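You operate a simulated robot arm through the tools that you are given. There is no shell and no other tool. Be economical: measure what you need, move in short steps, check, and stop when the job is done.

You run a simulated robot arm. Do the job below in one go: nothing can be reset, and whatever is moved stays where it is left.

## Task
Cap the water tank, start the pump unit and open the ballast knob until the cloudy water clears.
Fine: tank cap on before the red switch; shut the ballast knob again; leave the pipe link alone. Where these are worked on the way, their far stop is far enough and under half their travel is too little: ballast knob.
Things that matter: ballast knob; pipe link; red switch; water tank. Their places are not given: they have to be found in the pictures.

The check looks at the end state, three seconds after you hand in, the way a careful person would. Anything else that was tipped, shoved, dropped, spilled or broken makes it a failure. A push-on lid holds only when it is set on centred and level and pressed home; a screw cap is set on level and turned clockwise until tight.

## Robot
A 6-joint arm with a two-finger parallel gripper, fixed in place. Base frame: the origin is at the foot of the arm, x ahead of it, y to its left, z up; the work surface is at about z = 700. Units: mm, rad, N and s.
With the tool pointing down near the work surface it reaches from about 220 to 620 mm from the base axis. Its first joint turns from -1.152 to 1.152 rad. Payload 2.7 kg.
Tool frame: the origin (TCP) lies between the finger pads and is the grasp point; the fingertips stand 23 mm ahead of it; z points along the fingers, y is the line along which they close. The gripper opens to 94 mm. The fingers are 38 mm wide and 10 mm thick; the gripper's body (54 by 96 mm) begins 39 mm behind the TCP.
Orientation is that of the tool frame in the base frame, as a unit quaternion [x, y, z, w]. With the fingers straight down and closing along the base's y, the tool's x points along the base's -x, its y along +y and its z along -z.

## Interface
- The arm moves only by the tool jog_arm. Its argument "commands" is a list of rows, each a list of 7 numbers: the finger opening in mm, from 0 to 94, then the shift along the base's x, y, z in mm, then the turn, a rotation vector about the base's x, y, z in rad. In form: [[hand, tx, ty, tz, rx, ry, rz], ...]. A call has 1 to 10 rows; each row is the pose to reach, as a shift and turn from the pose commanded when the call began. Each row takes 0.2 s and may step no farther than 50 mm and 0.15 rad from the row before; otherwise, or with a gripper value out of range, the whole call is refused. Where a pose cannot be reached the arm comes as near as it can. A force on the tool above 60 N (or 10 N above the force at the start of the call, whichever is more), or a blocked arm, ends the call early, and 0.2 s more pass. Each finger travels about 45 mm/s and halts on what it meets, pressing with about 33 N; the grip force reading is that of the motor and also rises with nothing between the fingers. The clock runs only during rows and for 0.2 s after the last one: add rows that repeat a pose to give the fingers time. The reply holds the time, the measured pose of the TCP, the force on the tool along the base axes, the opening and the grip force, in the units named above and with some noise, with the torque about the TCP (base axes, N m) and any sound that the robot's microphone picked up.
- Cameras (640 x 400 px; columns grow to the right, rows downward): "scene" is fixed at [67.4, -432.6, 1361.8]; the picture's right is [0.76, -0.65, 0.00], its down [-0.49, -0.57, -0.65] and it looks along [0.43, 0.50, -0.76] (base axes); focal length 350 px, centre (320, 200). "wrist" rides on the gripper at [86, 16, -75] in the tool frame; the picture's right is [-0.18, 0.98, 0.00], its down [-0.58, -0.11, -0.81] and it looks along [-0.79, -0.15, 0.59] (tool axes); focal length 243 px, centre (320, 200).
- snapshot(camera): a new picture of that camera. No time passes.
- measure_at(camera, pixels): for up to 12 pixels [column, row] of the newest picture of that camera ("zoom" is the newest enlarged one), the place [x, y, z] in the base frame of the surface seen there, good to about 2 mm, but the place of the scene camera against the robot may be out by one fixed shift of up to 25 mm in any direction. No time passes.
- inspect(camera, box): a new picture of the part [left, top, right, bottom] of that camera's present view, enlarged. No time passes.
- finish_job(): hands the job in; it is judged then, once.

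Go step by step. Measure first, check grasps and placings, and put right what went wrong. The budget is 80 turns and 54 pictures, counting those below and the enlarged ones. Unless the task says otherwise, let go and move clear before handing in, and close with one line.

The tools are called after "Request:" by a JSON object that holds its "name" and its "arguments". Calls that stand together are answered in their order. jog_arm: Moves the arm, as the interface text tells. Its arguments: {"type":"object","properties":{"commands":{"type":"array"}},"required":["commands"]} The other tools are called the same way: snapshot (camera) takes a picture; measure_at (camera, pixels) gives the place of the surface under pixels of a picture; inspect (camera, box) takes an enlarged picture of a part of a camera's view; finish_job () hands the job in.

At the start:

```text
t: 0.0
position: [366.9, 2.2, 987.6]
tcp_rot: [0.0, 1.0, 0.001, 0.0]
contact_force: [0.1, 0.1, -0.7]
wrist_torque: [0.01, 0.02, 0.0]
finger_gap: 94.1
grip_force: 0.1
```

scene: 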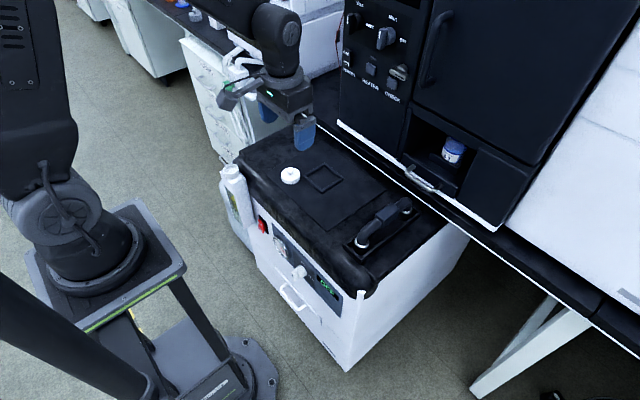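
wrist: 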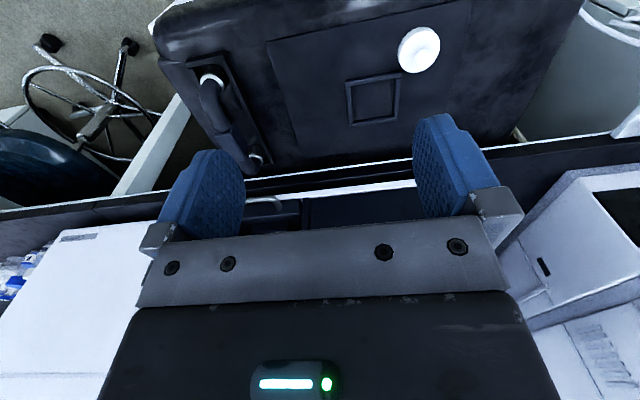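

The scene shows a black-topped cabinet with a white round thing at (290,175), a white bottle at (235,190), a red switch at (262,225), and a knob near (298,271). I'll enlarge these.

Request:
{"name": "inspect", "arguments": {"camera": "scene", "box": [210, 140, 370, 240]}}

Request:
{"name": "inspect", "arguments": {"camera": "scene", "box": [240, 200, 400, 300]}}

Request:
{"name": "inspect", "arguments": {"camera": "scene", "box": [330, 0, 530, 220]}}

```text
4.00 times, centred on (290, 190) of scene
```

zoom: 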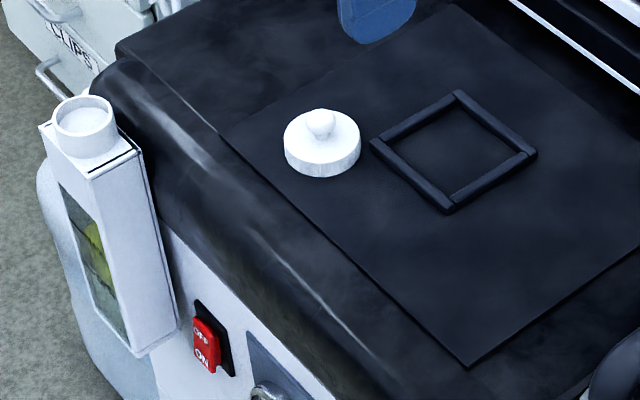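

```text
4.00 times, centred on (320, 250) of scene
```

zoom: 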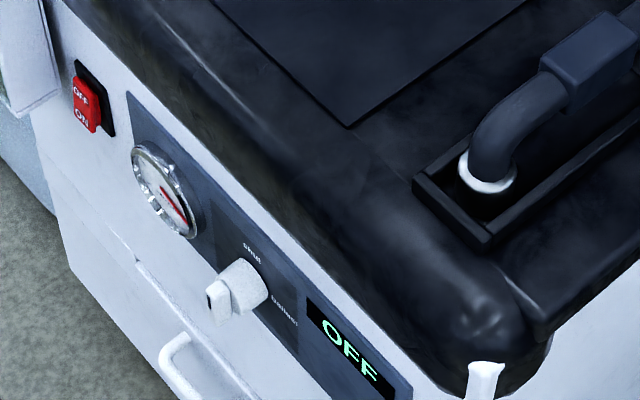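

```text
1.82 times, centred on (430, 110) of scene
```

zoom: 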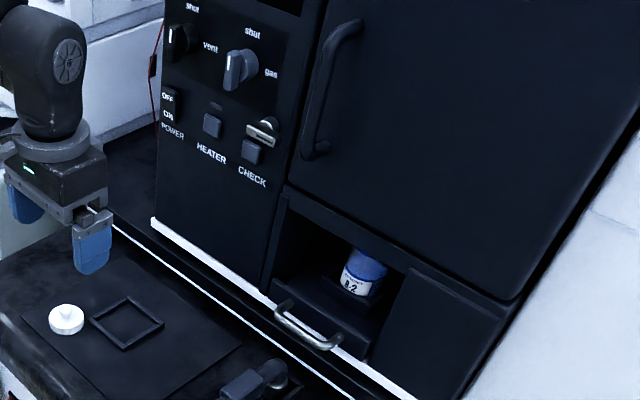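

Cap at zoom (322,140), tank neck at (235,168), red switch at (262,225), and ballast knob at (300,271). I'll measure these points.

Request:
{"name": "snapshot", "arguments": {"camera": "scene"}}

Request:
{"name": "measure_at", "arguments": {"camera": "scene", "pixels": [[290, 170], [290, 180], [231, 169], [232, 179], [262, 222], [260, 229], [301, 270], [294, 275], [270, 218], [300, 295], [330, 250], [330, 300]]}}

Request:
{"name": "measure_at", "arguments": {"camera": "wrist", "pixels": [[420, 48], [372, 100], [350, 85], [398, 75], [420, 30], [420, 68], [280, 20], [212, 90], [180, 40]]}}

Request:
{"name": "inspect", "arguments": {"camera": "scene", "box": [210, 150, 290, 240]}}

```text
48 pictures are left
```

scene: 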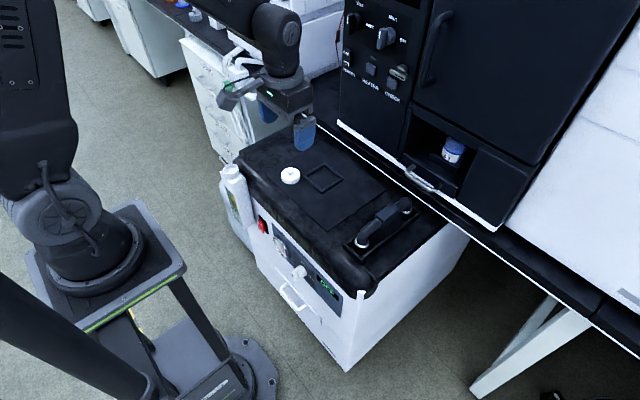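

```text
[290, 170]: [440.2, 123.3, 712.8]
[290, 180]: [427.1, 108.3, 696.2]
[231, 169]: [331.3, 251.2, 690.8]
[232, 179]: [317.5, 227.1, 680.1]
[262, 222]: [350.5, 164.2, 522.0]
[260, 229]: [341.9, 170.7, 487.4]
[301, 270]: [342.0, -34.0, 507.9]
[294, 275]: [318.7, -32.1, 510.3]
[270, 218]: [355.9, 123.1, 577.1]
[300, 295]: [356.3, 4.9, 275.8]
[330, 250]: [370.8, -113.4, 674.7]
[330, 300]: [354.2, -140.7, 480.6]
```

```text
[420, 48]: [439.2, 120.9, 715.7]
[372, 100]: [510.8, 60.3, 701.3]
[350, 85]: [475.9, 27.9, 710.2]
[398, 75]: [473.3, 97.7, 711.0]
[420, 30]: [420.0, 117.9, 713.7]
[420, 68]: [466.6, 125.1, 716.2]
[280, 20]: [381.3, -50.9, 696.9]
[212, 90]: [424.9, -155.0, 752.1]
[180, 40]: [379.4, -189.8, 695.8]
```

```text
4.44 times, centred on (250, 195) of scene
```

zoom: 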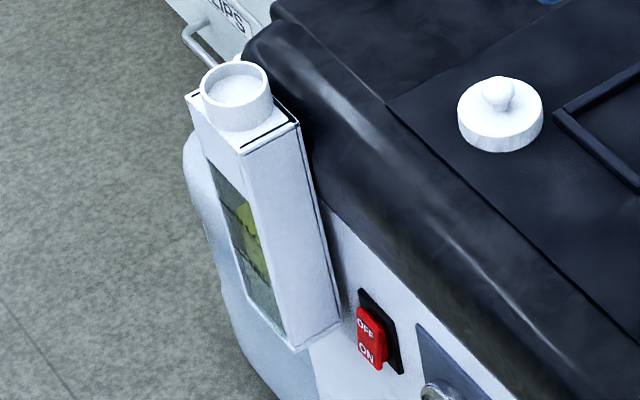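

Cap sits at about (440,121) on the top and the tank neck at about (325,240,690). I'll measure both in the enlargement.

Request:
{"name": "measure_at", "arguments": {"camera": "zoom", "pixels": [[498, 92], [498, 82], [460, 118], [541, 118], [500, 145], [236, 85], [236, 66], [205, 80], [268, 85], [237, 104], [375, 325], [368, 352]]}}

Request:
{"name": "jog_arm", "arguments": {"commands": [[94, -20, 40, 0, 0, 0, 0], [94, -40, 80, 0, 0, 0, 0], [94, -60, 120, 0, 0, 0, 0], [94, -80, 150, -20, 0, 0, 0], [94, -110, 180, -50, 0, 0, 0], [94, -120, 210, -80, 0, 0, 0]]}}

Request:
{"name": "snapshot", "arguments": {"camera": "wrist"}}

```text
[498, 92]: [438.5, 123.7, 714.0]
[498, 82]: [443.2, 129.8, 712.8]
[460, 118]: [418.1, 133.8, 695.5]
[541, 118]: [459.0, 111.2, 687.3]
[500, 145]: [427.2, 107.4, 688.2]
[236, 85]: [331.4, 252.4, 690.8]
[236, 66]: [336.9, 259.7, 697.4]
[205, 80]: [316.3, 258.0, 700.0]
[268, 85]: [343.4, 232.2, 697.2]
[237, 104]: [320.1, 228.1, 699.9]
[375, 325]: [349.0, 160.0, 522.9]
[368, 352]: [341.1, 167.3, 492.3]
```

```text
refused: row 5 steps farther than a row can; nothing moved
```

```text
46 pictures are left
```

wrist: 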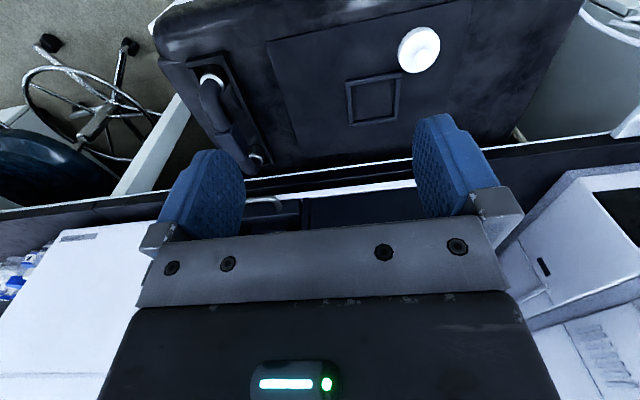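

The move was refused (step too large) with nothing moved; I'll redo it in shorter steps to view the tank and cap from the wrist.

Request:
{"name": "jog_arm", "arguments": {"commands": [[94, -15, 40, 0, 0, 0, 0], [94, -30, 80, 0, 0, 0, 0], [94, -45, 120, 0, 0, 0, 0], [94, -60, 150, -25, 0, 0, 0], [94, -80, 180, -50, 0, 0, 0], [94, -100, 200, -80, 0, 0, 0]]}}

Request:
{"name": "snapshot", "arguments": {"camera": "wrist"}}

```text
t: 1.4
position: [265.3, 200.4, 907.5]
tcp_rot: [0.002, 1.0, 0.001, 0.0]
contact_force: [0.1, 0.1, -0.1]
wrist_torque: [0.01, 0.0, 0.03]
finger_gap: 94.0
grip_force: 0.0
```

```text
45 pictures are left
```

wrist: 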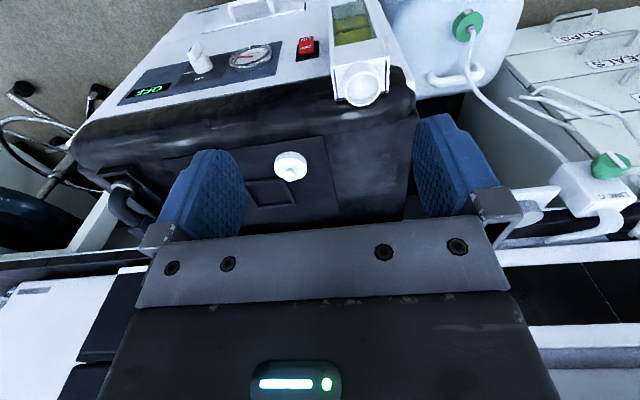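

Everything is in view at once: tank neck (362,90), switch (306,46), knob (200,60), cap (290,165). I'll enlarge and measure in the robot's own frame.

Request:
{"name": "inspect", "arguments": {"camera": "wrist", "box": [260, 0, 420, 190]}}

Request:
{"name": "measure_at", "arguments": {"camera": "wrist", "pixels": [[362, 92], [362, 77], [345, 95], [380, 90], [362, 105], [306, 40], [306, 52], [200, 50], [195, 65], [290, 165], [290, 155], [290, 178]]}}

```text
2.11 times, centred on (340, 95) of wrist
```

zoom: 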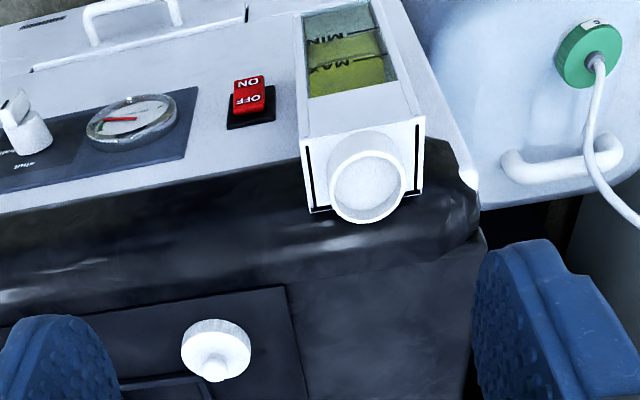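

```text
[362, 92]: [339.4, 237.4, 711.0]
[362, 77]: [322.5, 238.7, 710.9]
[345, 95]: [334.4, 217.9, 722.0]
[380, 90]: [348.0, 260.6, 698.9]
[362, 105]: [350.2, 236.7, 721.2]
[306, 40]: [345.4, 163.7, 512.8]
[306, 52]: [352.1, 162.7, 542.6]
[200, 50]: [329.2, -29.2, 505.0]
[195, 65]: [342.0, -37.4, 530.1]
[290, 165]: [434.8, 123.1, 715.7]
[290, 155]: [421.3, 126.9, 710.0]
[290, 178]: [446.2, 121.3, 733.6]
```

Rim of the neck is at z≈721 and the cap's knob top about 733. I'll take exact rim points from the enlargement.

Request:
{"name": "measure_at", "arguments": {"camera": "zoom", "pixels": [[334, 180], [403, 180], [366, 219], [371, 155], [345, 161], [369, 185], [215, 368], [185, 350], [247, 350], [215, 322], [249, 85], [246, 104]]}}

```text
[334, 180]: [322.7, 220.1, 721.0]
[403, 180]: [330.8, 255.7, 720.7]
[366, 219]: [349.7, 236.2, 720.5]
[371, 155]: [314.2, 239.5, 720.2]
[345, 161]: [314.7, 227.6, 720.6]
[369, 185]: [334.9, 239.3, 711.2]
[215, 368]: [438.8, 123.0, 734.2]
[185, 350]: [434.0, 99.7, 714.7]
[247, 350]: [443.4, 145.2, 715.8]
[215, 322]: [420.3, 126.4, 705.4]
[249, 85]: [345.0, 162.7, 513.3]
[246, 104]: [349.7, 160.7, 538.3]
```

Neck is near (331,240,721) and the cap is centred near (439,122), disc top 715. I'll come lower for a closer look at the neck to pin its centre.

Request:
{"name": "jog_arm", "arguments": {"commands": [[94, 0, 10, -40, 0, 0, 0], [94, 0, 20, -80, 0, 0, 0], [94, 0, 30, -100, 0, 0, 0]]}}

Request:
{"name": "inspect", "arguments": {"camera": "wrist", "box": [240, 80, 400, 190]}}

```text
t: 2.2
position: [266.0, 231.0, 805.8]
tcp_rot: [0.0, 1.0, 0.001, 0.0]
contact_force: [-0.2, -0.2, -0.4]
wrist_torque: [0.02, -0.02, -0.05]
finger_gap: 93.8
grip_force: 0.1
```

```text
3.64 times, centred on (320, 135) of wrist
```

zoom: 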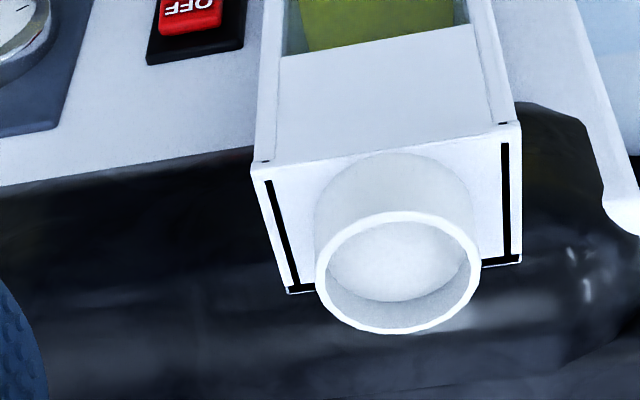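

Request:
{"name": "measure_at", "arguments": {"camera": "zoom", "pixels": [[319, 277], [478, 265], [395, 215], [402, 331], [345, 232], [450, 316], [455, 230], [343, 313], [280, 250], [505, 180], [400, 265], [200, 25]]}}

```text
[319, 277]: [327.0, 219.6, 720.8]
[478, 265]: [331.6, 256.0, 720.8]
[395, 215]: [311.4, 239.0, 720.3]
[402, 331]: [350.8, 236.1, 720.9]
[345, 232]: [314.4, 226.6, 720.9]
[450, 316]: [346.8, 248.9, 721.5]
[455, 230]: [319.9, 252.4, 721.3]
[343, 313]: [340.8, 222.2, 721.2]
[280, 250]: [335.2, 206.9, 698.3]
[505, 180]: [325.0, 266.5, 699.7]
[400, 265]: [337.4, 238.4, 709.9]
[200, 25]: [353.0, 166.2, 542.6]
```

Neck centre is (330.8, 237.6), rim z 721, outer diameter about 39. Next, the same close look at the cap.

Request:
{"name": "jog_arm", "arguments": {"commands": [[94, 30, -30, 0, 0, 0, 0], [94, 60, -60, 0, 0, 0, 0], [94, 90, -90, 0, 0, 0, 0], [94, 108, -116, 0, 0, 0, 0]]}}

Request:
{"name": "inspect", "arguments": {"camera": "wrist", "box": [240, 80, 400, 190]}}

```text
t: 3.2
position: [373.4, 112.9, 804.9]
tcp_rot: [0.0, 1.0, 0.001, -0.001]
contact_force: [-0.7, -0.2, -0.4]
wrist_torque: [-0.01, -0.01, -0.01]
finger_gap: 94.1
grip_force: 0.1
```

```text
3.64 times, centred on (320, 135) of wrist
```

zoom: 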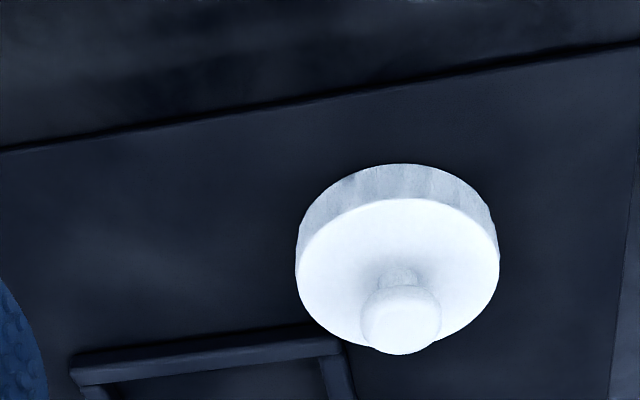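

Request:
{"name": "measure_at", "arguments": {"camera": "zoom", "pixels": [[299, 278], [496, 262], [392, 202], [345, 332], [455, 325], [325, 225], [468, 215], [400, 320], [395, 275], [390, 175], [250, 260], [460, 345]]}}

```text
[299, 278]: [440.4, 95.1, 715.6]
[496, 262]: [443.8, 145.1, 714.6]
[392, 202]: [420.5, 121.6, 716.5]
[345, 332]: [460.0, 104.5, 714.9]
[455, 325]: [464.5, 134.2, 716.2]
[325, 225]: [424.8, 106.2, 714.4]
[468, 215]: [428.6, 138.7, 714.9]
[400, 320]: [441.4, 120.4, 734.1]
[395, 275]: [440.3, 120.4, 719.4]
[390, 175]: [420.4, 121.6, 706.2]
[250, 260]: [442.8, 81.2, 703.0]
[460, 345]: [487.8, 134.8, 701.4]
```

Cap disc is centred near (443.5,120.5), top 715, resting at 702. I'll move above it, hold to settle, and read the pose.

Request:
{"name": "jog_arm", "arguments": {"commands": [[94, 35, 3, 0, 0, 0, 0], [94, 68.6, 4.3, 0, 0, 0, 0], [94, 68.6, 4.3, -35, 0, 0, 0], [94, 68.6, 4.3, -35, 0, 0, 0], [94, 68.6, 4.3, -35, 0, 0, 0]]}}

```text
t: 4.4
position: [443.3, 119.3, 773.1]
tcp_rot: [0.0, 1.0, 0.001, 0.0]
contact_force: [-0.1, -0.5, 0.1]
wrist_torque: [-0.01, 0.01, 0.0]
finger_gap: 93.9
grip_force: 0.1
```

Pose is on target at (443.3,119.3,773). Descend 44 mm and close on the disc.

Request:
{"name": "jog_arm", "arguments": {"commands": [[94, 0, 0.8, -25, 0, 0, 0], [94, 0, 0.8, -44, 0, 0, 0], [94, 0, 0.8, -44, 0, 0, 0], [70, 0, 0.8, -44, 0, 0, 0], [50, 0, 0.8, -44, 0, 0, 0], [40, 0, 0.8, -44, 0, 0, 0], [40, 0, 0.8, -44, 0, 0, 0], [40, 0, 0.8, -44, 0, 0, 0], [40, 0, 0.8, -44, 0, 0, 0]]}}

Request:
{"name": "inspect", "arguments": {"camera": "wrist", "box": [200, 50, 440, 250]}}

```text
t: 6.4
position: [442.5, 119.9, 727.3]
tcp_rot: [0.001, 1.0, 0.001, 0.0]
contact_force: [-0.1, 1.0, 0.3]
wrist_torque: [0.0, 0.02, 0.01]
finger_gap: 49.4
grip_force: 32.8
```

```text
2.00 times, centred on (320, 150) of wrist
```

zoom: 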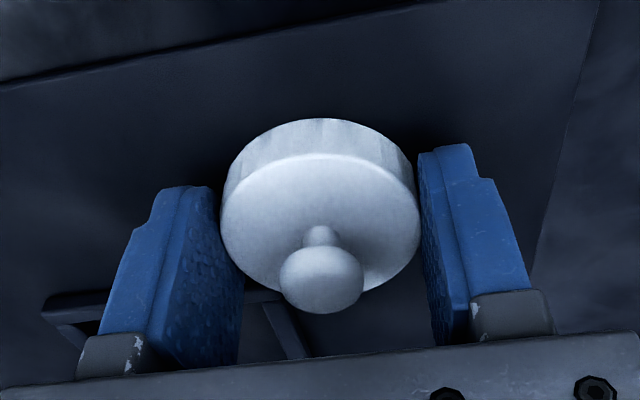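

Cap is held at 49.4 mm with 33 N. Lift and measure the cap's offset in the hand.

Request:
{"name": "jog_arm", "arguments": {"commands": [[40, 0, 0, 20, 0, 0, 0], [40, 0, 0, 50, 0, 0, 0], [40, 0, 0, 80, 0, 0, 0], [40, 0, 0, 80, 0, 0, 0]]}}

Request:
{"name": "inspect", "arguments": {"camera": "wrist", "box": [240, 80, 400, 190]}}

Request:
{"name": "measure_at", "arguments": {"camera": "zoom", "pixels": [[320, 185], [280, 200], [365, 195], [320, 135], [320, 290], [235, 260], [415, 250], [320, 320], [240, 290], [400, 300]]}}

```text
t: 7.4
position: [443.5, 118.8, 806.8]
tcp_rot: [0.0, 1.0, 0.002, -0.001]
contact_force: [0.4, -0.1, 0.8]
wrist_torque: [0.0, 0.01, -0.04]
finger_gap: 49.6
grip_force: 32.7
```

```text
3.64 times, centred on (320, 135) of wrist
```

zoom: 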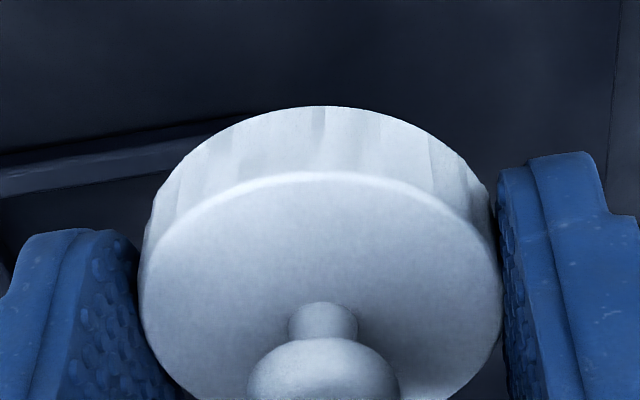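

```text
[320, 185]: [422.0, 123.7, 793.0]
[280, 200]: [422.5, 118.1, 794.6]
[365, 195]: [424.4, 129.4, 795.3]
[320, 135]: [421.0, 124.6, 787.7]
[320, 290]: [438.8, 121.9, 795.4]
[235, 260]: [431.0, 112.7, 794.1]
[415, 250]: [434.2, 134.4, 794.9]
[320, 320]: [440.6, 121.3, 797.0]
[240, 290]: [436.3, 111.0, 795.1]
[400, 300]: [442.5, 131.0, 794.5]
```

Cap is level, top 12 mm below TCP, centre about 1.3 mm ahead of TCP in x. Carry it over the neck to TCP (329.5, 237.6).

Request:
{"name": "jog_arm", "arguments": {"commands": [[40, -28, 30, 0, 0, 0, 0], [40, -56, 60, 0, 0, 0, 0], [40, -84, 90, 0, 0, 0, 0], [40, -105, 110, 0, 0, 0, 0], [40, -113.7, 118.3, -20, 0, 0, 0], [40, -113.7, 118.3, -35, 0, 0, 0], [40, -113.7, 118.3, -35, 0, 0, 0], [40, -113.7, 118.3, -35, 0, 0, 0]]}}

Request:
{"name": "snapshot", "arguments": {"camera": "wrist"}}

Request:
{"name": "inspect", "arguments": {"camera": "scene", "box": [190, 120, 310, 200]}}

```text
t: 9.2
position: [330.3, 240.0, 772.1]
tcp_rot: [0.001, 1.0, 0.001, 0.0]
contact_force: [1.1, 0.7, -0.9]
wrist_torque: [-0.03, 0.03, 0.02]
finger_gap: 49.3
grip_force: 32.9
```

```text
39 pictures are left
```

wrist: 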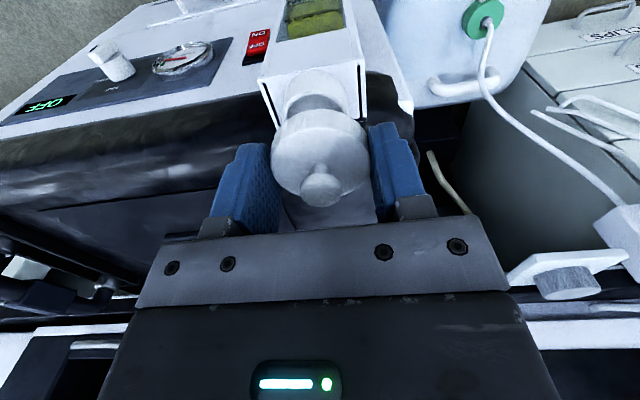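

```text
5.00 times, centred on (250, 160) of scene
```

zoom: 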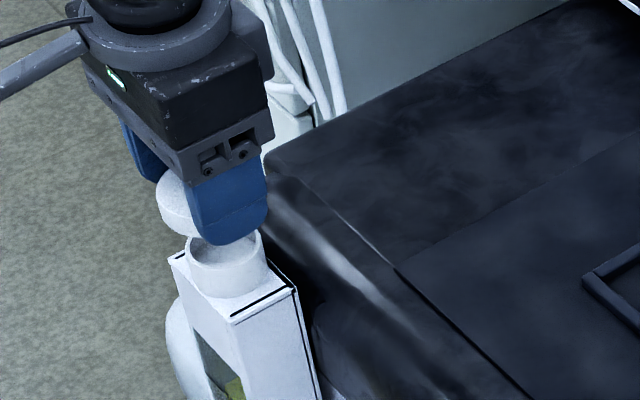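

Cap hangs above the neck; I'll measure cap edges and knob versus the neck edges in an enlarged wrist view.

Request:
{"name": "inspect", "arguments": {"camera": "wrist", "box": [260, 60, 380, 220]}}

Request:
{"name": "measure_at", "arguments": {"camera": "wrist", "pixels": [[285, 105], [343, 95], [310, 72], [274, 155], [367, 152], [320, 112], [305, 188], [336, 188], [320, 205], [350, 190], [290, 190]]}}

```text
2.50 times, centred on (320, 140) of wrist
```

zoom: 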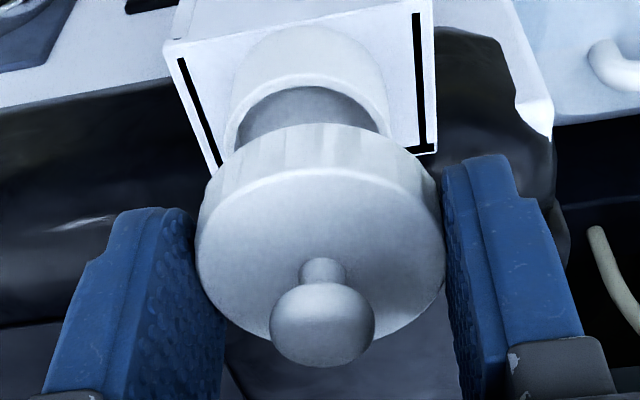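

```text
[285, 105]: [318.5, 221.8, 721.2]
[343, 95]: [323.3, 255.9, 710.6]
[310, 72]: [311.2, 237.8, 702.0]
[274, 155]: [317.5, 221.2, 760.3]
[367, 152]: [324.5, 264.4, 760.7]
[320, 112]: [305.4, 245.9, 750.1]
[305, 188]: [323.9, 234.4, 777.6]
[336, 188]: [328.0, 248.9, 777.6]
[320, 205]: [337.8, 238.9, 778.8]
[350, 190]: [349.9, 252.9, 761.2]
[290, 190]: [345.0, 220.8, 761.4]
```

Request:
{"name": "measure_at", "arguments": {"camera": "zoom", "pixels": [[201, 240], [442, 245], [260, 328], [405, 322], [240, 195], [400, 190], [315, 175], [226, 148], [385, 128], [305, 90], [240, 113], [365, 100]]}}

```text
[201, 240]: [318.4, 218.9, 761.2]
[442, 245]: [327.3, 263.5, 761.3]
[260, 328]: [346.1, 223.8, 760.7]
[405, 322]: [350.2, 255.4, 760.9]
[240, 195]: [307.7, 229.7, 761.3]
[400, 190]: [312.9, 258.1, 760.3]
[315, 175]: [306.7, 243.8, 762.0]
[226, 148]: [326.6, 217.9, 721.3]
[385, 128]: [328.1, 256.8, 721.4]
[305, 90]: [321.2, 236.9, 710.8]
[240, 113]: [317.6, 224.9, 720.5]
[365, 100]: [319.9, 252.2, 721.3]
```

Cap centre fits to (330.0,240.8) and neck to (330.8,237.6); shift +0.7 x, −3.1 y and lower to just above the rim.

Request:
{"name": "jog_arm", "arguments": {"commands": [[40, 0.7, -3.1, -8, 0, 0, 0], [40, 0.7, -3.1, -18, 0, 0, 0], [40, 0.7, -3.1, -18, 0, 0, 0], [40, 0.7, -3.1, -18, 0, 0, 0]]}}

Request:
{"name": "inspect", "arguments": {"camera": "wrist", "box": [260, 60, 380, 220]}}

Request:
{"name": "measure_at", "arguments": {"camera": "zoom", "pixels": [[201, 240], [442, 245], [260, 328], [405, 322], [240, 195], [400, 190], [315, 175], [228, 100], [385, 90], [240, 80], [375, 70], [310, 120]]}}

Request:
{"name": "inspect", "arguments": {"camera": "scene", "box": [190, 130, 290, 200]}}

```text
t: 10.2
position: [330.1, 236.6, 755.3]
tcp_rot: [0.0, 1.0, 0.0, 0.001]
contact_force: [-0.2, 0.5, -0.5]
wrist_torque: [-0.03, 0.0, -0.03]
finger_gap: 49.4
grip_force: 33.3
```

```text
2.50 times, centred on (320, 140) of wrist
```

zoom: 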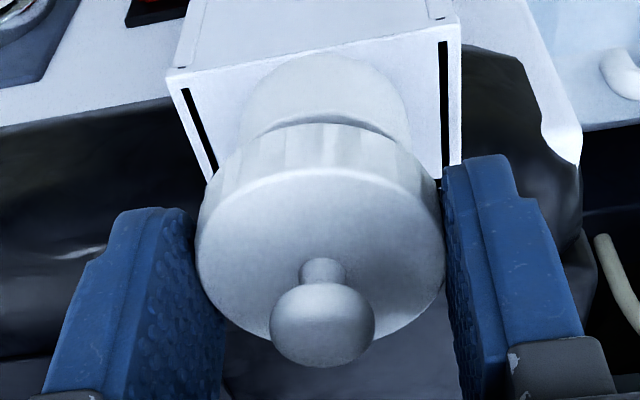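

```text
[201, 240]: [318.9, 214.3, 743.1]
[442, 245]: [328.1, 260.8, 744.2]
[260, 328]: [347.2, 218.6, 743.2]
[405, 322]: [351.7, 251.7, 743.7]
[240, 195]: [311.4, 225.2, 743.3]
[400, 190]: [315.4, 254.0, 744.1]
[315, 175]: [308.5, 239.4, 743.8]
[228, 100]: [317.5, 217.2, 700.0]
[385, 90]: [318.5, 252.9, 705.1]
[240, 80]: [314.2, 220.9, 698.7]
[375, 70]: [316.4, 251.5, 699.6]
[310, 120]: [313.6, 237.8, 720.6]
```

```text
5.71 times, centred on (240, 165) of scene
```

zoom: 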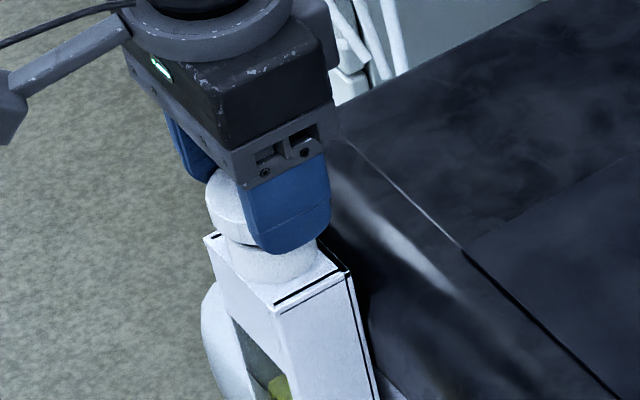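

Cap centre now fits (331.4,237.4) against the neck's (330.8,237.6). Lower onto the rim and press.

Request:
{"name": "jog_arm", "arguments": {"commands": [[40, -0.4, 0, -4, 0, 0, 0], [40, -0.4, 0, -8, 0, 0, 0], [40, -0.4, 0, -11, 0, 0, 0], [40, -0.4, 0, -13, 0, 0, 0], [40, -0.4, 0, -13, 0, 0, 0]]}}

```text
t: 11.4
position: [330.7, 236.1, 742.6]
tcp_rot: [0.0, 1.0, 0.001, 0.0]
contact_force: [0.5, -0.2, -0.8]
wrist_torque: [0.01, 0.0, -0.04]
finger_gap: 49.2
grip_force: 33.1
```

No contact force yet with the cap's skirt now past the rim, so it's going on centred. Continue down.

Request:
{"name": "jog_arm", "arguments": {"commands": [[40, 0, 0, -2, 0, 0, 0], [40, 0, 0, -4, 0, 0, 0], [40, 0, 0, -6, 0, 0, 0], [40, 0, 0, -8, 0, 0, 0], [40, 0, 0, -10, 0, 0, 0]]}}

```text
t: 12.6
position: [330.1, 237.8, 733.5]
tcp_rot: [-0.001, 1.0, 0.003, 0.002]
contact_force: [-11.8, 11.1, 31.4]
wrist_torque: [0.25, 0.16, 0.06]
finger_gap: 49.5
grip_force: 33.0
heard: snap
```

A snap was heard with 31 N up-force — the cap seems pressed home. Release gently and look.

Request:
{"name": "jog_arm", "arguments": {"commands": [[40, 0, 0, 1.5, 0, 0, 0], [52, 0, 0, 1.5, 0, 0, 0], [60, 0, 0, 1.5, 0, 0, 0], [75, 0, 0, 1.5, 0, 0, 0], [75, 0, 0, 20, 0, 0, 0], [75, 0, 0, 60, 0, 0, 0], [75, -30, 0, 80, 0, 0, 0], [75, -60, 0, 80, 0, 0, 0], [75, -60, 0, 80, 0, 0, 0]]}}

Request:
{"name": "snapshot", "arguments": {"camera": "wrist"}}

Request:
{"name": "inspect", "arguments": {"camera": "scene", "box": [190, 140, 290, 240]}}

```text
t: 14.6
position: [270.0, 235.1, 813.2]
tcp_rot: [0.0, 1.0, 0.0, -0.001]
contact_force: [-0.3, 0.4, -0.9]
wrist_torque: [-0.03, 0.01, -0.04]
finger_gap: 75.1
grip_force: 0.0
```

```text
34 pictures are left
```

wrist: 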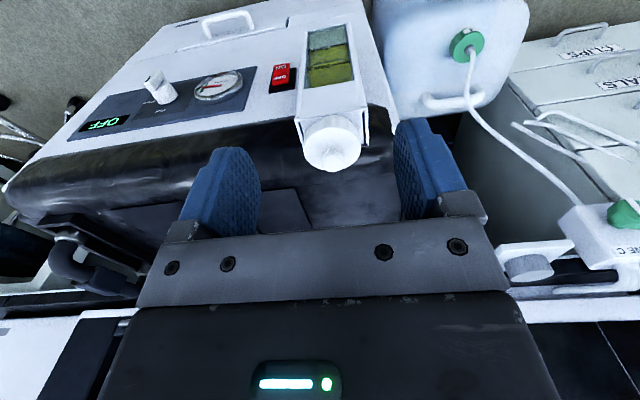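

```text
4.00 times, centred on (240, 190) of scene
```

zoom: 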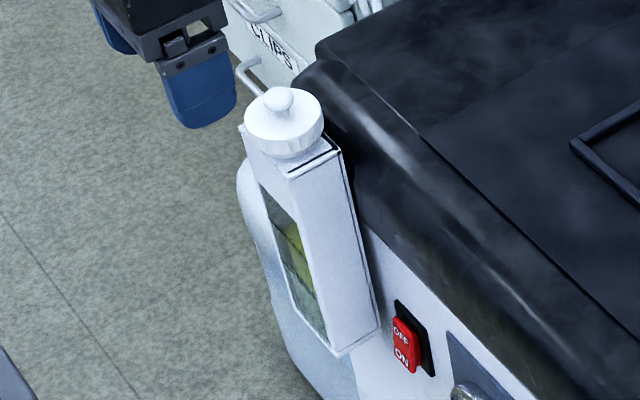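

The cap sits on the neck at wrist (332,145). I'll check it's level and take close measurements of switch and knob.

Request:
{"name": "inspect", "arguments": {"camera": "wrist", "box": [260, 40, 380, 190]}}

Request:
{"name": "measure_at", "arguments": {"camera": "zoom", "pixels": [[300, 275], [410, 265], [330, 330], [390, 325], [350, 245], [355, 318], [200, 80], [200, 105], [175, 95], [225, 95], [330, 110]]}}

Request:
{"name": "inspect", "arguments": {"camera": "wrist", "box": [70, 40, 310, 160]}}

```text
2.67 times, centred on (320, 115) of wrist
```

zoom: 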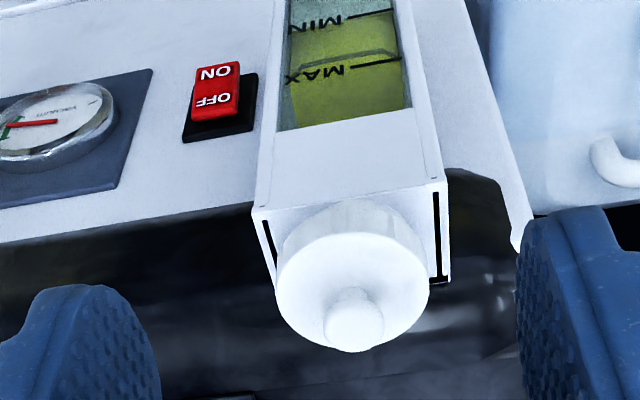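

```text
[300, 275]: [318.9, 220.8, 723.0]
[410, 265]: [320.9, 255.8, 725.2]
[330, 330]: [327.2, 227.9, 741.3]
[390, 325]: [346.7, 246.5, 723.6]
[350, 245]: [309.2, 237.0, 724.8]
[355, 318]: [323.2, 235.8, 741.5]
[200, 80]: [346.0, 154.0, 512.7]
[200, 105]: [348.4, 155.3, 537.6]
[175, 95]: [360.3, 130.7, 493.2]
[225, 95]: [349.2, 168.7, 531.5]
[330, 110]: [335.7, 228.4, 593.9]
```

```text
2.67 times, centred on (190, 100) of wrist
```

zoom: 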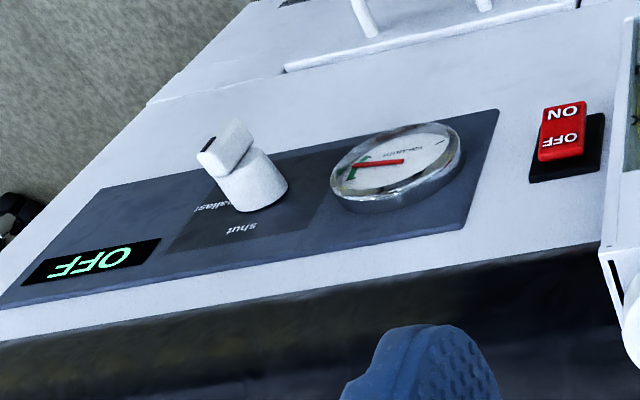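

Cap is level (disc 723–725) and seated. Next I'll tilt the tool 45° toward the panel in front of the switch for a good view.

Request:
{"name": "jog_arm", "arguments": {"commands": [[60, -3, -8, -22, 0, -0.08, 0], [40, -6, -16, -44, 0, -0.16, 0], [20, -9, -24, -66, 0, -0.24, 0], [0, -12, -32, -88, 0, -0.32, 0], [0, -15, -40, -110, 0, -0.4, 0], [0, -18, -48, -132, 0, -0.48, 0], [0, -20, -56, -154, 0, -0.56, 0], [0, -20, -64, -176, 0, -0.64, 0], [0, -20, -72, -198, 0, -0.72, 0], [0, -20, -76, -213, 0, -0.785, 0]]}}

Request:
{"name": "snapshot", "arguments": {"camera": "wrist"}}

Request:
{"name": "snapshot", "arguments": {"camera": "scene"}}

```text
t: 15.8
position: [306.3, 221.7, 750.1]
tcp_rot: [0.044, 0.983, -0.024, 0.177]
contact_force: [0.1, -21.9, 2.8]
wrist_torque: [-0.29, -0.07, -0.53]
finger_gap: 0.1
grip_force: 23.9
out of reach, approached as far as the arm can: row 2, 3, 4, 5
stopped in row 5: the force on the tool passed its limit at 72 N (the readings are from after the stop); the commanded pose is now the measured one
```

```text
30 pictures are left
```

wrist: 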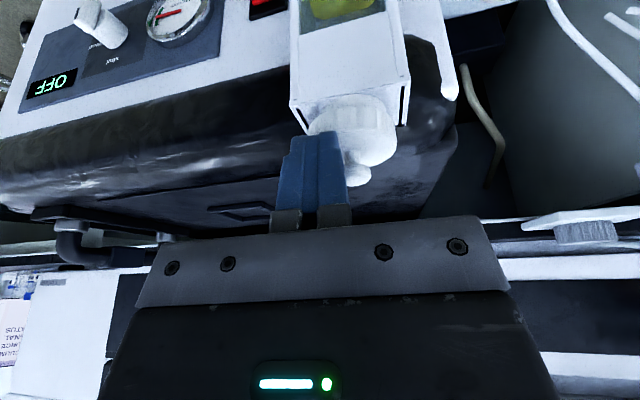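

```text
29 pictures are left
```

scene: 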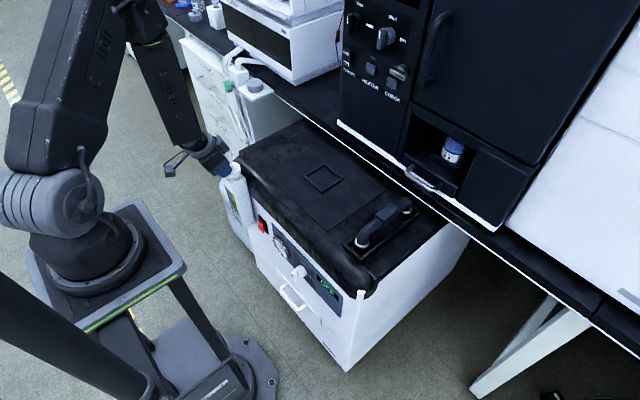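

The tilted pose near the arm was out of reach and the closed fingers touched the cap's side. Back off sideways and up, then check the cap.

Request:
{"name": "jog_arm", "arguments": {"commands": [[0, 0, -15, 3, 0, 0, 0], [0, 0, -30, 10, 0, 0, 0], [0, 0, -40, 40, 0, 0, 0], [0, 0, -40, 80, 0, 0.1, 0], [0, -10, -40, 100, 0, 0.2, 0], [0, -20, -40, 110, 0, 0.35, 0], [0, -20, -40, 110, 0, 0.35, 0]]}}

Request:
{"name": "inspect", "arguments": {"camera": "wrist", "box": [260, 40, 420, 190]}}

Request:
{"name": "inspect", "arguments": {"camera": "scene", "box": [190, 140, 290, 240]}}

```text
t: 17.4
position: [285.0, 186.1, 861.3]
tcp_rot: [0.033, 0.999, -0.028, 0.004]
contact_force: [-0.5, 0.0, 0.4]
wrist_torque: [-0.01, 0.02, 0.02]
finger_gap: 0.0
grip_force: 33.2
out of reach, approached as far as the arm can: row 2, 5
```

```text
2.67 times, centred on (340, 115) of wrist
```

zoom: 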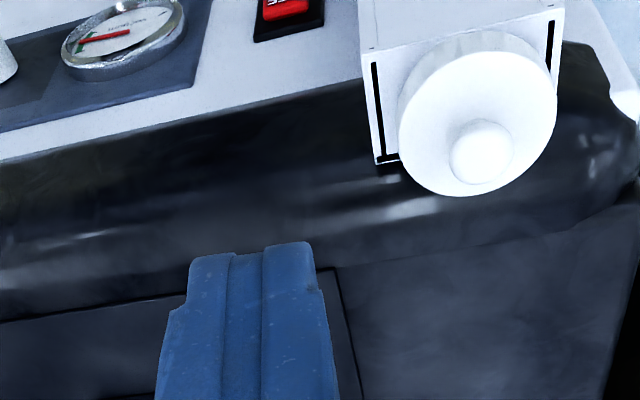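

```text
4.00 times, centred on (240, 190) of scene
```

zoom: 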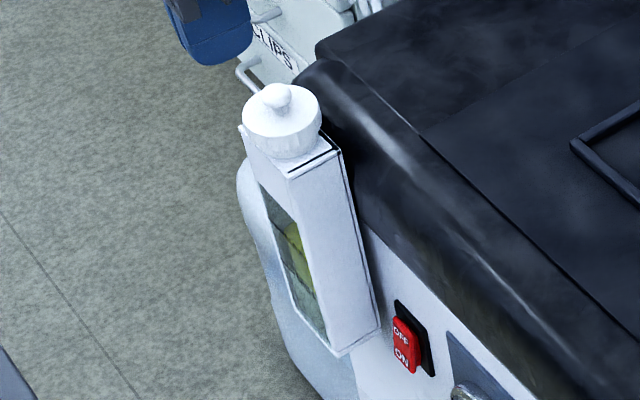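

The cap looks still on but perhaps nudged; take careful disc measurements.

Request:
{"name": "inspect", "arguments": {"camera": "wrist", "box": [340, 40, 420, 130]}}

Request:
{"name": "measure_at", "arguments": {"camera": "zoom", "pixels": [[220, 160], [450, 130], [280, 270], [400, 270], [330, 100], [240, 220], [450, 190], [340, 190], [200, 120], [430, 60], [330, 60], [150, 250]]}}

```text
4.44 times, centred on (380, 85) of wrist
```

zoom: 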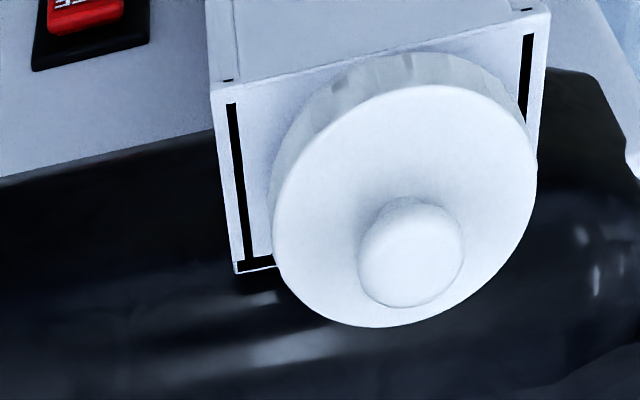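

```text
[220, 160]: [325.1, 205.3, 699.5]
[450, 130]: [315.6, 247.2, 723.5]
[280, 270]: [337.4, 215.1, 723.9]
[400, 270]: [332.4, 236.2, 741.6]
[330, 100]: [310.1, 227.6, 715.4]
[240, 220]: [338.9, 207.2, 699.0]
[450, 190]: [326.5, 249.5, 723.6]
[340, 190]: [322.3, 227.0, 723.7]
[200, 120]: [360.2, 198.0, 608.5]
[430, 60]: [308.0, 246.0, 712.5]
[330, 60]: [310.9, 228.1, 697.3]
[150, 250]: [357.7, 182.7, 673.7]
```

All disc points are at 723.6, so the cap is still level and home. The tilt failed because the arm was folded too close at shoulder height; I'll measure the pedestal before descending tool-down in front of the panel.

Request:
{"name": "measure_at", "arguments": {"camera": "scene", "pixels": [[183, 268], [140, 205], [60, 295], [75, 250], [45, 200], [85, 140], [150, 70], [270, 385], [130, 20], [285, 290]]}}

Request:
{"name": "jog_arm", "arguments": {"commands": [[0, 0, -30, 0, 0, 0, 0], [0, 5, -60, 0, 0, 0, 0], [0, 5, -86, 0, 0, 0, 0], [0, 5, -86, -45, 0, 0, 0], [0, 5, -86, -90, 0, 0, 0], [0, 5, -86, -135, 0, 0, 0], [0, 5, -86, -180, 0, 0, 0], [0, 5, -86, -180, 0, 0, 0]]}}

```text
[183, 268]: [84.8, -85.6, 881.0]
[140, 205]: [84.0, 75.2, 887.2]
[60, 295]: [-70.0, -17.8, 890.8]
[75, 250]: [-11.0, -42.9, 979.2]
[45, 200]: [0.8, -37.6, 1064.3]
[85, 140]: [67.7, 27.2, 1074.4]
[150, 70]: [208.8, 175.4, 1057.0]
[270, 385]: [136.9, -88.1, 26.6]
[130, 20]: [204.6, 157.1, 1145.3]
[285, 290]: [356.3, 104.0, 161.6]
```

```text
t: 19.4
position: [312.0, 71.7, 697.7]
tcp_rot: [0.238, 0.969, -0.069, -0.01]
contact_force: [-1.0, -0.3, 0.4]
wrist_torque: [-0.01, -0.02, -0.02]
finger_gap: 0.0
grip_force: 33.0
out of reach, approached as far as the arm can: row 5, 6, 7, 8
stopped in row 8: the arm was blocked; the commanded pose is now the measured one
```

The shoulder is near z≈1080 and the arm stalled at (312,72,698) with the hand yawed. I'll look at the arm's configuration.

Request:
{"name": "snapshot", "arguments": {"camera": "scene"}}

Request:
{"name": "snapshot", "arguments": {"camera": "wrist"}}

```text
25 pictures are left
```

scene: 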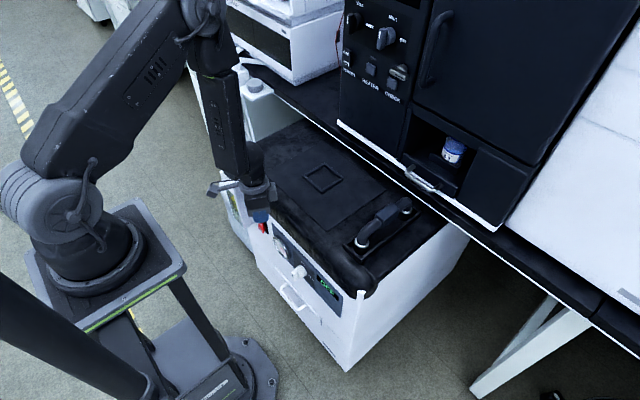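

```text
24 pictures are left
```

wrist: 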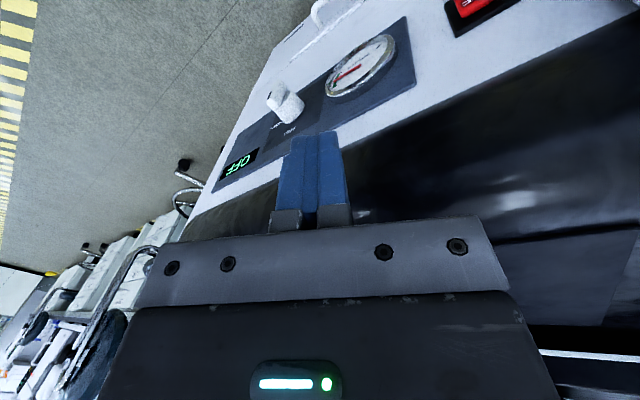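

The forearm is vertical and the wrist is straight, so a slight out-of-plane tilt stalled it. I'll rise and square the tool up again, then approach with the tilt kept in the arm's own plane.

Request:
{"name": "jog_arm", "arguments": {"commands": [[0, 0, 0, 40, 0, 0, 0], [0, 5, 0, 80, 0, 0, 0], [0, 15, 5, 120, 0.04, -0.02, 0], [0, 25, 5, 160, 0.08, -0.035, 0], [0, 40, 8, 190, 0.129, -0.052, 0], [0, 40, 8, 190, 0.129, -0.052, 0]]}}

```text
t: 20.8
position: [353.3, 79.3, 887.3]
tcp_rot: [0.239, 0.971, 0.001, 0.0]
contact_force: [0.7, -0.1, -0.8]
wrist_torque: [0.02, 0.01, 0.02]
finger_gap: 0.0
grip_force: 33.1
```

The tool is square and straight down again, yawed −0.48. Undo the yaw and move to (285,145,870), clear of the tank and panel.

Request:
{"name": "jog_arm", "arguments": {"commands": [[0, -10, 10, 0, 0, 0, 0.1], [0, -20, 20, 0, 0, 0, 0.2], [0, -35, 35, 0, 0, 0, 0.3], [0, -50, 50, 0, 0, 0, 0.4], [0, -68, 64, -15, 0, 0, 0.483], [0, -68, 64, -15, 0, 0, 0.483]]}}

```text
t: 22.1
position: [282.8, 144.0, 873.2]
tcp_rot: [-0.001, 1.0, 0.0, 0.0]
contact_force: [0.3, 0.0, 0.3]
wrist_torque: [0.02, 0.04, 0.0]
finger_gap: 0.0
grip_force: 32.7
```

Squared up at (283,144,873). Descend while tilting outward in the arm's plane (azimuth 0.47).

Request:
{"name": "jog_arm", "arguments": {"commands": [[0, 0, 0, -30, 0, 0, 0], [0, 0, 0, -60, 0.018, -0.036, 0], [0, 0, 0, -90, 0.036, -0.071, 0], [0, 0, 0, -120, 0.054, -0.107, 0], [0, 0, 0, -150, 0.073, -0.143, 0], [0, 0, 0, -180, 0.091, -0.178, 0], [0, 0, 0, -200, 0.109, -0.214, 0], [0, 0, 0, -200, 0.109, -0.214, 0]]}}

```text
t: 23.9
position: [285.6, 144.8, 673.8]
tcp_rot: [0.0, 0.993, 0.055, 0.107]
contact_force: [-0.9, -0.1, 0.4]
wrist_torque: [0.04, -0.02, 0.01]
finger_gap: 0.0
grip_force: 33.0
```

Reached without trouble. Continue down to z≈535 with total tilt 0.5, then look.

Request:
{"name": "jog_arm", "arguments": {"commands": [[0, 0, 0, -30, 0.02, -0.039, 0], [0, 0, 0, -60, 0.04, -0.078, 0], [0, 0, 2, -90, 0.06, -0.116, 0], [0, 0, 5, -115, 0.08, -0.155, 0], [0, 0, 8, -135, 0.1, -0.194, 0], [0, 0, 12, -140, 0.118, -0.232, 0], [0, 0, 12, -140, 0.118, -0.232, 0]]}}

Request:
{"name": "snapshot", "arguments": {"camera": "wrist"}}

```text
t: 25.6
position: [286.2, 157.3, 531.3]
tcp_rot: [0.0, 0.969, 0.113, 0.22]
contact_force: [-0.3, 0.4, -0.3]
wrist_torque: [0.0, 0.02, -0.01]
finger_gap: 0.3
grip_force: 33.2
```

```text
23 pictures are left
```

wrist: 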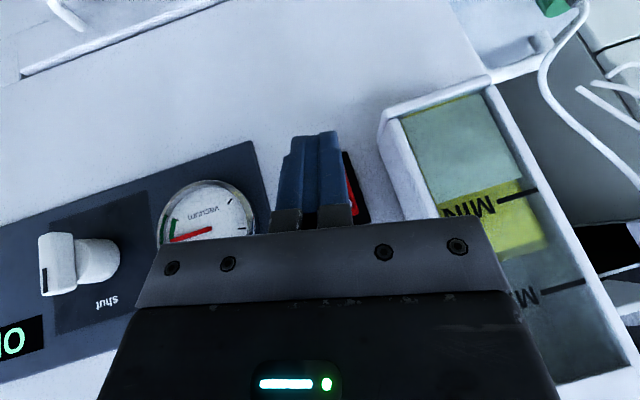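

Reached (286,157,531) with the panel in view; fingers are in front of the switch (red at (352,190)). Measure the switch, panel and knob here.

Request:
{"name": "inspect", "arguments": {"camera": "wrist", "box": [20, 200, 140, 340]}}

Request:
{"name": "measure_at", "arguments": {"camera": "wrist", "pixels": [[350, 172], [354, 195], [347, 160], [362, 210], [300, 100], [330, 140], [300, 140], [390, 130], [60, 265], [100, 262], [130, 215], [180, 160]]}}

Request:
{"name": "inspect", "arguments": {"camera": "scene", "box": [230, 180, 310, 260]}}

```text
2.86 times, centred on (80, 270) of wrist
```

zoom: 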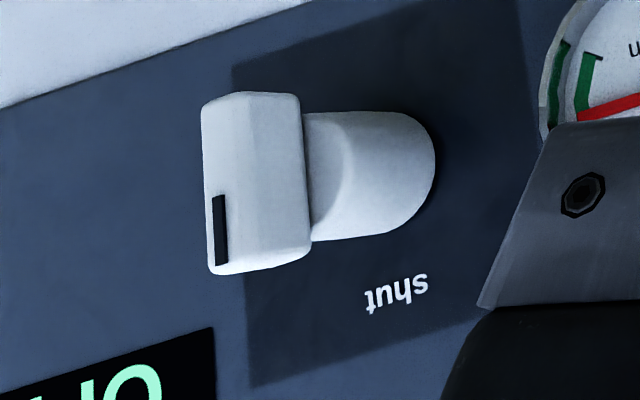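

```text
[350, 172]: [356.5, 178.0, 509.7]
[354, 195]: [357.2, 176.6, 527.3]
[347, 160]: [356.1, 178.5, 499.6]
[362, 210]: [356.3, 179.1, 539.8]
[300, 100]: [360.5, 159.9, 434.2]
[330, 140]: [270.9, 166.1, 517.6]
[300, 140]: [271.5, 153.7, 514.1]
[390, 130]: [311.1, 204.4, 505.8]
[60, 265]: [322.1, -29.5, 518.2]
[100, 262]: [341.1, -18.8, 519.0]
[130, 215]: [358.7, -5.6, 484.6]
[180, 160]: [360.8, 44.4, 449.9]
```

```text
5.00 times, centred on (270, 220) of scene
```

zoom: 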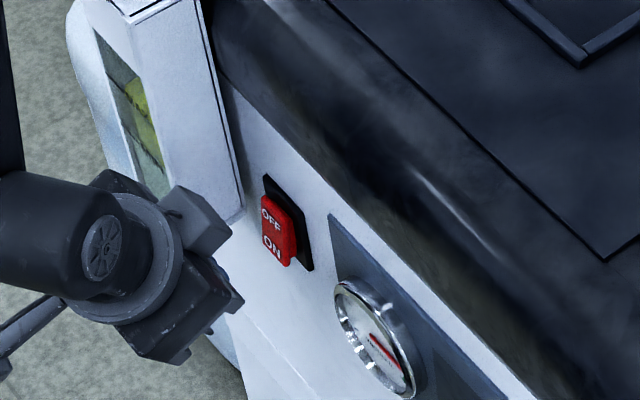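

Knob's bar is vertical with its mark up at "shut". Measure the switch halves from the scene zoom (scene z is about 20 low).

Request:
{"name": "measure_at", "arguments": {"camera": "zoom", "pixels": [[272, 250], [270, 222], [262, 205], [293, 255], [264, 245], [288, 262], [265, 180], [312, 268]]}}

```text
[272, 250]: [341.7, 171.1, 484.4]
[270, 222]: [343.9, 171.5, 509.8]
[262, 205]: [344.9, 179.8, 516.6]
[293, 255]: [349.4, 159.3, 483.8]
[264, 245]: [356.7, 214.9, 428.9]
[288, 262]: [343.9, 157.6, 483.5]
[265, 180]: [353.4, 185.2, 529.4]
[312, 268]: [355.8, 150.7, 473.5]
```

ON half is centred near (344,163,506). Lower 14 mm and advance to touch.

Request:
{"name": "jog_arm", "arguments": {"commands": [[0, 5, 1.5, -8, 0, 0, 0], [0, 15, 1.5, -14, 0, 0, 0], [0, 22, 1.5, -14, 0, 0, 0], [0, 26, 1.5, -14, 0, 0, 0], [0, 30, 1.5, -14, 0, 0, 0], [0, 33, 1.5, -14, 0, 0, 0], [0, 36, 1.5, -14, 0, 0, 0]]}}

```text
t: 27.1
position: [321.3, 158.2, 517.5]
tcp_rot: [0.0, 0.969, 0.112, 0.221]
contact_force: [-0.5, 0.0, 0.1]
wrist_torque: [-0.01, 0.0, 0.0]
finger_gap: 0.1
grip_force: 32.8
```

No contact yet at x 321. Advance further in small steps.

Request:
{"name": "jog_arm", "arguments": {"commands": [[0, 2, 0, 0, 0, 0, 0], [0, 4, 0, 0, 0, 0, 0], [0, 6, 0, 0, 0, 0, 0], [0, 8, 0, 0, 0, 0, 0], [0, 8, 0, 0, 0, 0, 0]]}}

Request:
{"name": "inspect", "arguments": {"camera": "scene", "box": [230, 180, 350, 310]}}

```text
t: 28.4
position: [322.8, 155.3, 516.4]
tcp_rot: [-0.004, 0.971, 0.109, 0.211]
contact_force: [-44.7, 15.4, -1.4]
wrist_torque: [0.29, 0.67, 0.53]
finger_gap: 0.0
grip_force: 32.8
```

```text
3.08 times, centred on (290, 245) of scene
```

zoom: 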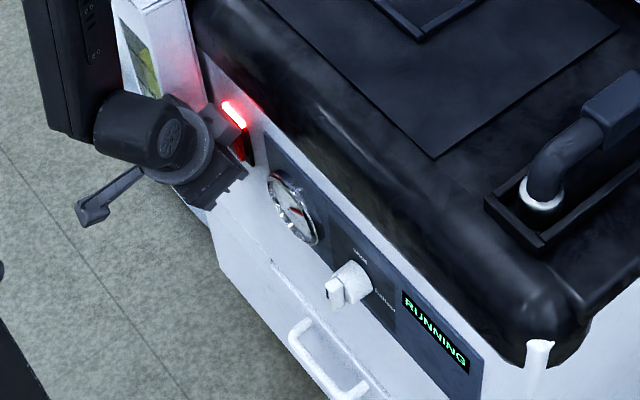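

The display reads RUNNING and the switch glows. Back off, then move across in front of the knob with the tool facing straight along x.

Request:
{"name": "jog_arm", "arguments": {"commands": [[0, -20, 0, 0, 0, 0, 0], [0, -50, 0, 10, 0, 0, 0], [0, -55, -40, 20, -0.043, -0.01, -0.011], [20, -55, -80, 25, -0.087, -0.02, -0.022], [30, -55, -120, 25, -0.13, -0.03, -0.032], [40, -55, -160, 25, -0.174, -0.04, -0.043], [50, -55, -192, 25, -0.217, -0.05, -0.054], [50, -55, -192, 25, -0.217, -0.05, -0.054]]}}

```text
t: 30.1
position: [274.6, -34.0, 544.3]
tcp_rot: [-0.001, 0.969, 0.001, 0.246]
contact_force: [-0.1, -0.3, 0.7]
wrist_torque: [0.0, 0.01, 0.0]
finger_gap: 50.3
grip_force: 0.0
```

Facing the knob with tilt 0.5. Tilt further toward horizontal in steps.

Request:
{"name": "jog_arm", "arguments": {"commands": [[50, 0, 0, -3, 0, -0.13, 0], [50, 0, 0, -6, 0, -0.26, 0], [50, 0, 0, -10, 0, -0.39, 0], [50, 0, 0, -14, 0, -0.52, 0], [50, 0, 0, -18, 0, -0.65, 0], [50, 0, 0, -20, 0, -0.78, 0], [50, 0, 0, -20, 0, -0.9, 0], [50, 0, 0, -20, 0, -0.9, 0]]}}

Request:
{"name": "snapshot", "arguments": {"camera": "wrist"}}

Request:
{"name": "snapshot", "arguments": {"camera": "scene"}}

```text
t: 31.9
position: [293.8, -43.0, 559.0]
tcp_rot: [-0.002, 0.765, 0.001, 0.644]
contact_force: [-0.3, 0.5, -0.2]
wrist_torque: [0.04, -0.03, 0.01]
finger_gap: 49.9
grip_force: 0.0
out of reach, approached as far as the arm can: row 6, 7, 8
```

```text
19 pictures are left
```

wrist: 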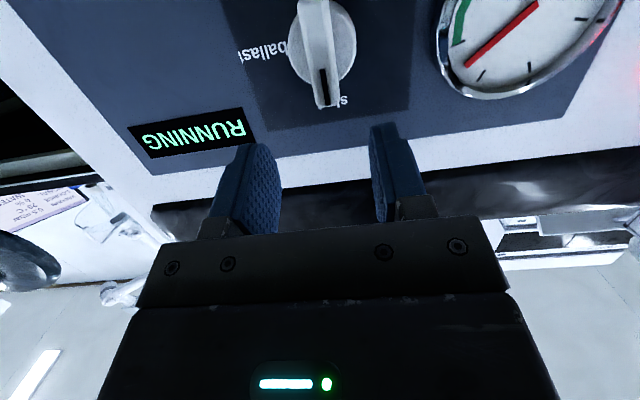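

```text
18 pictures are left
```

scene: 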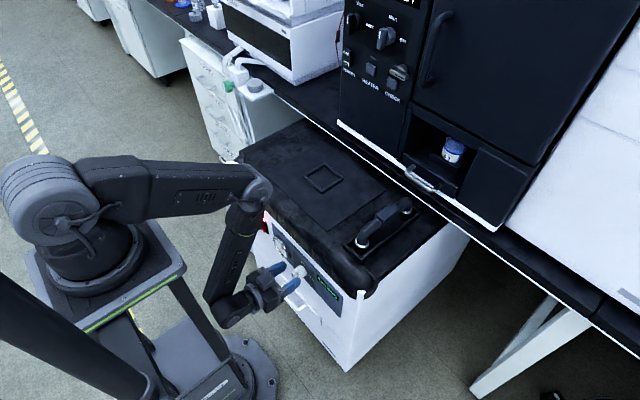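

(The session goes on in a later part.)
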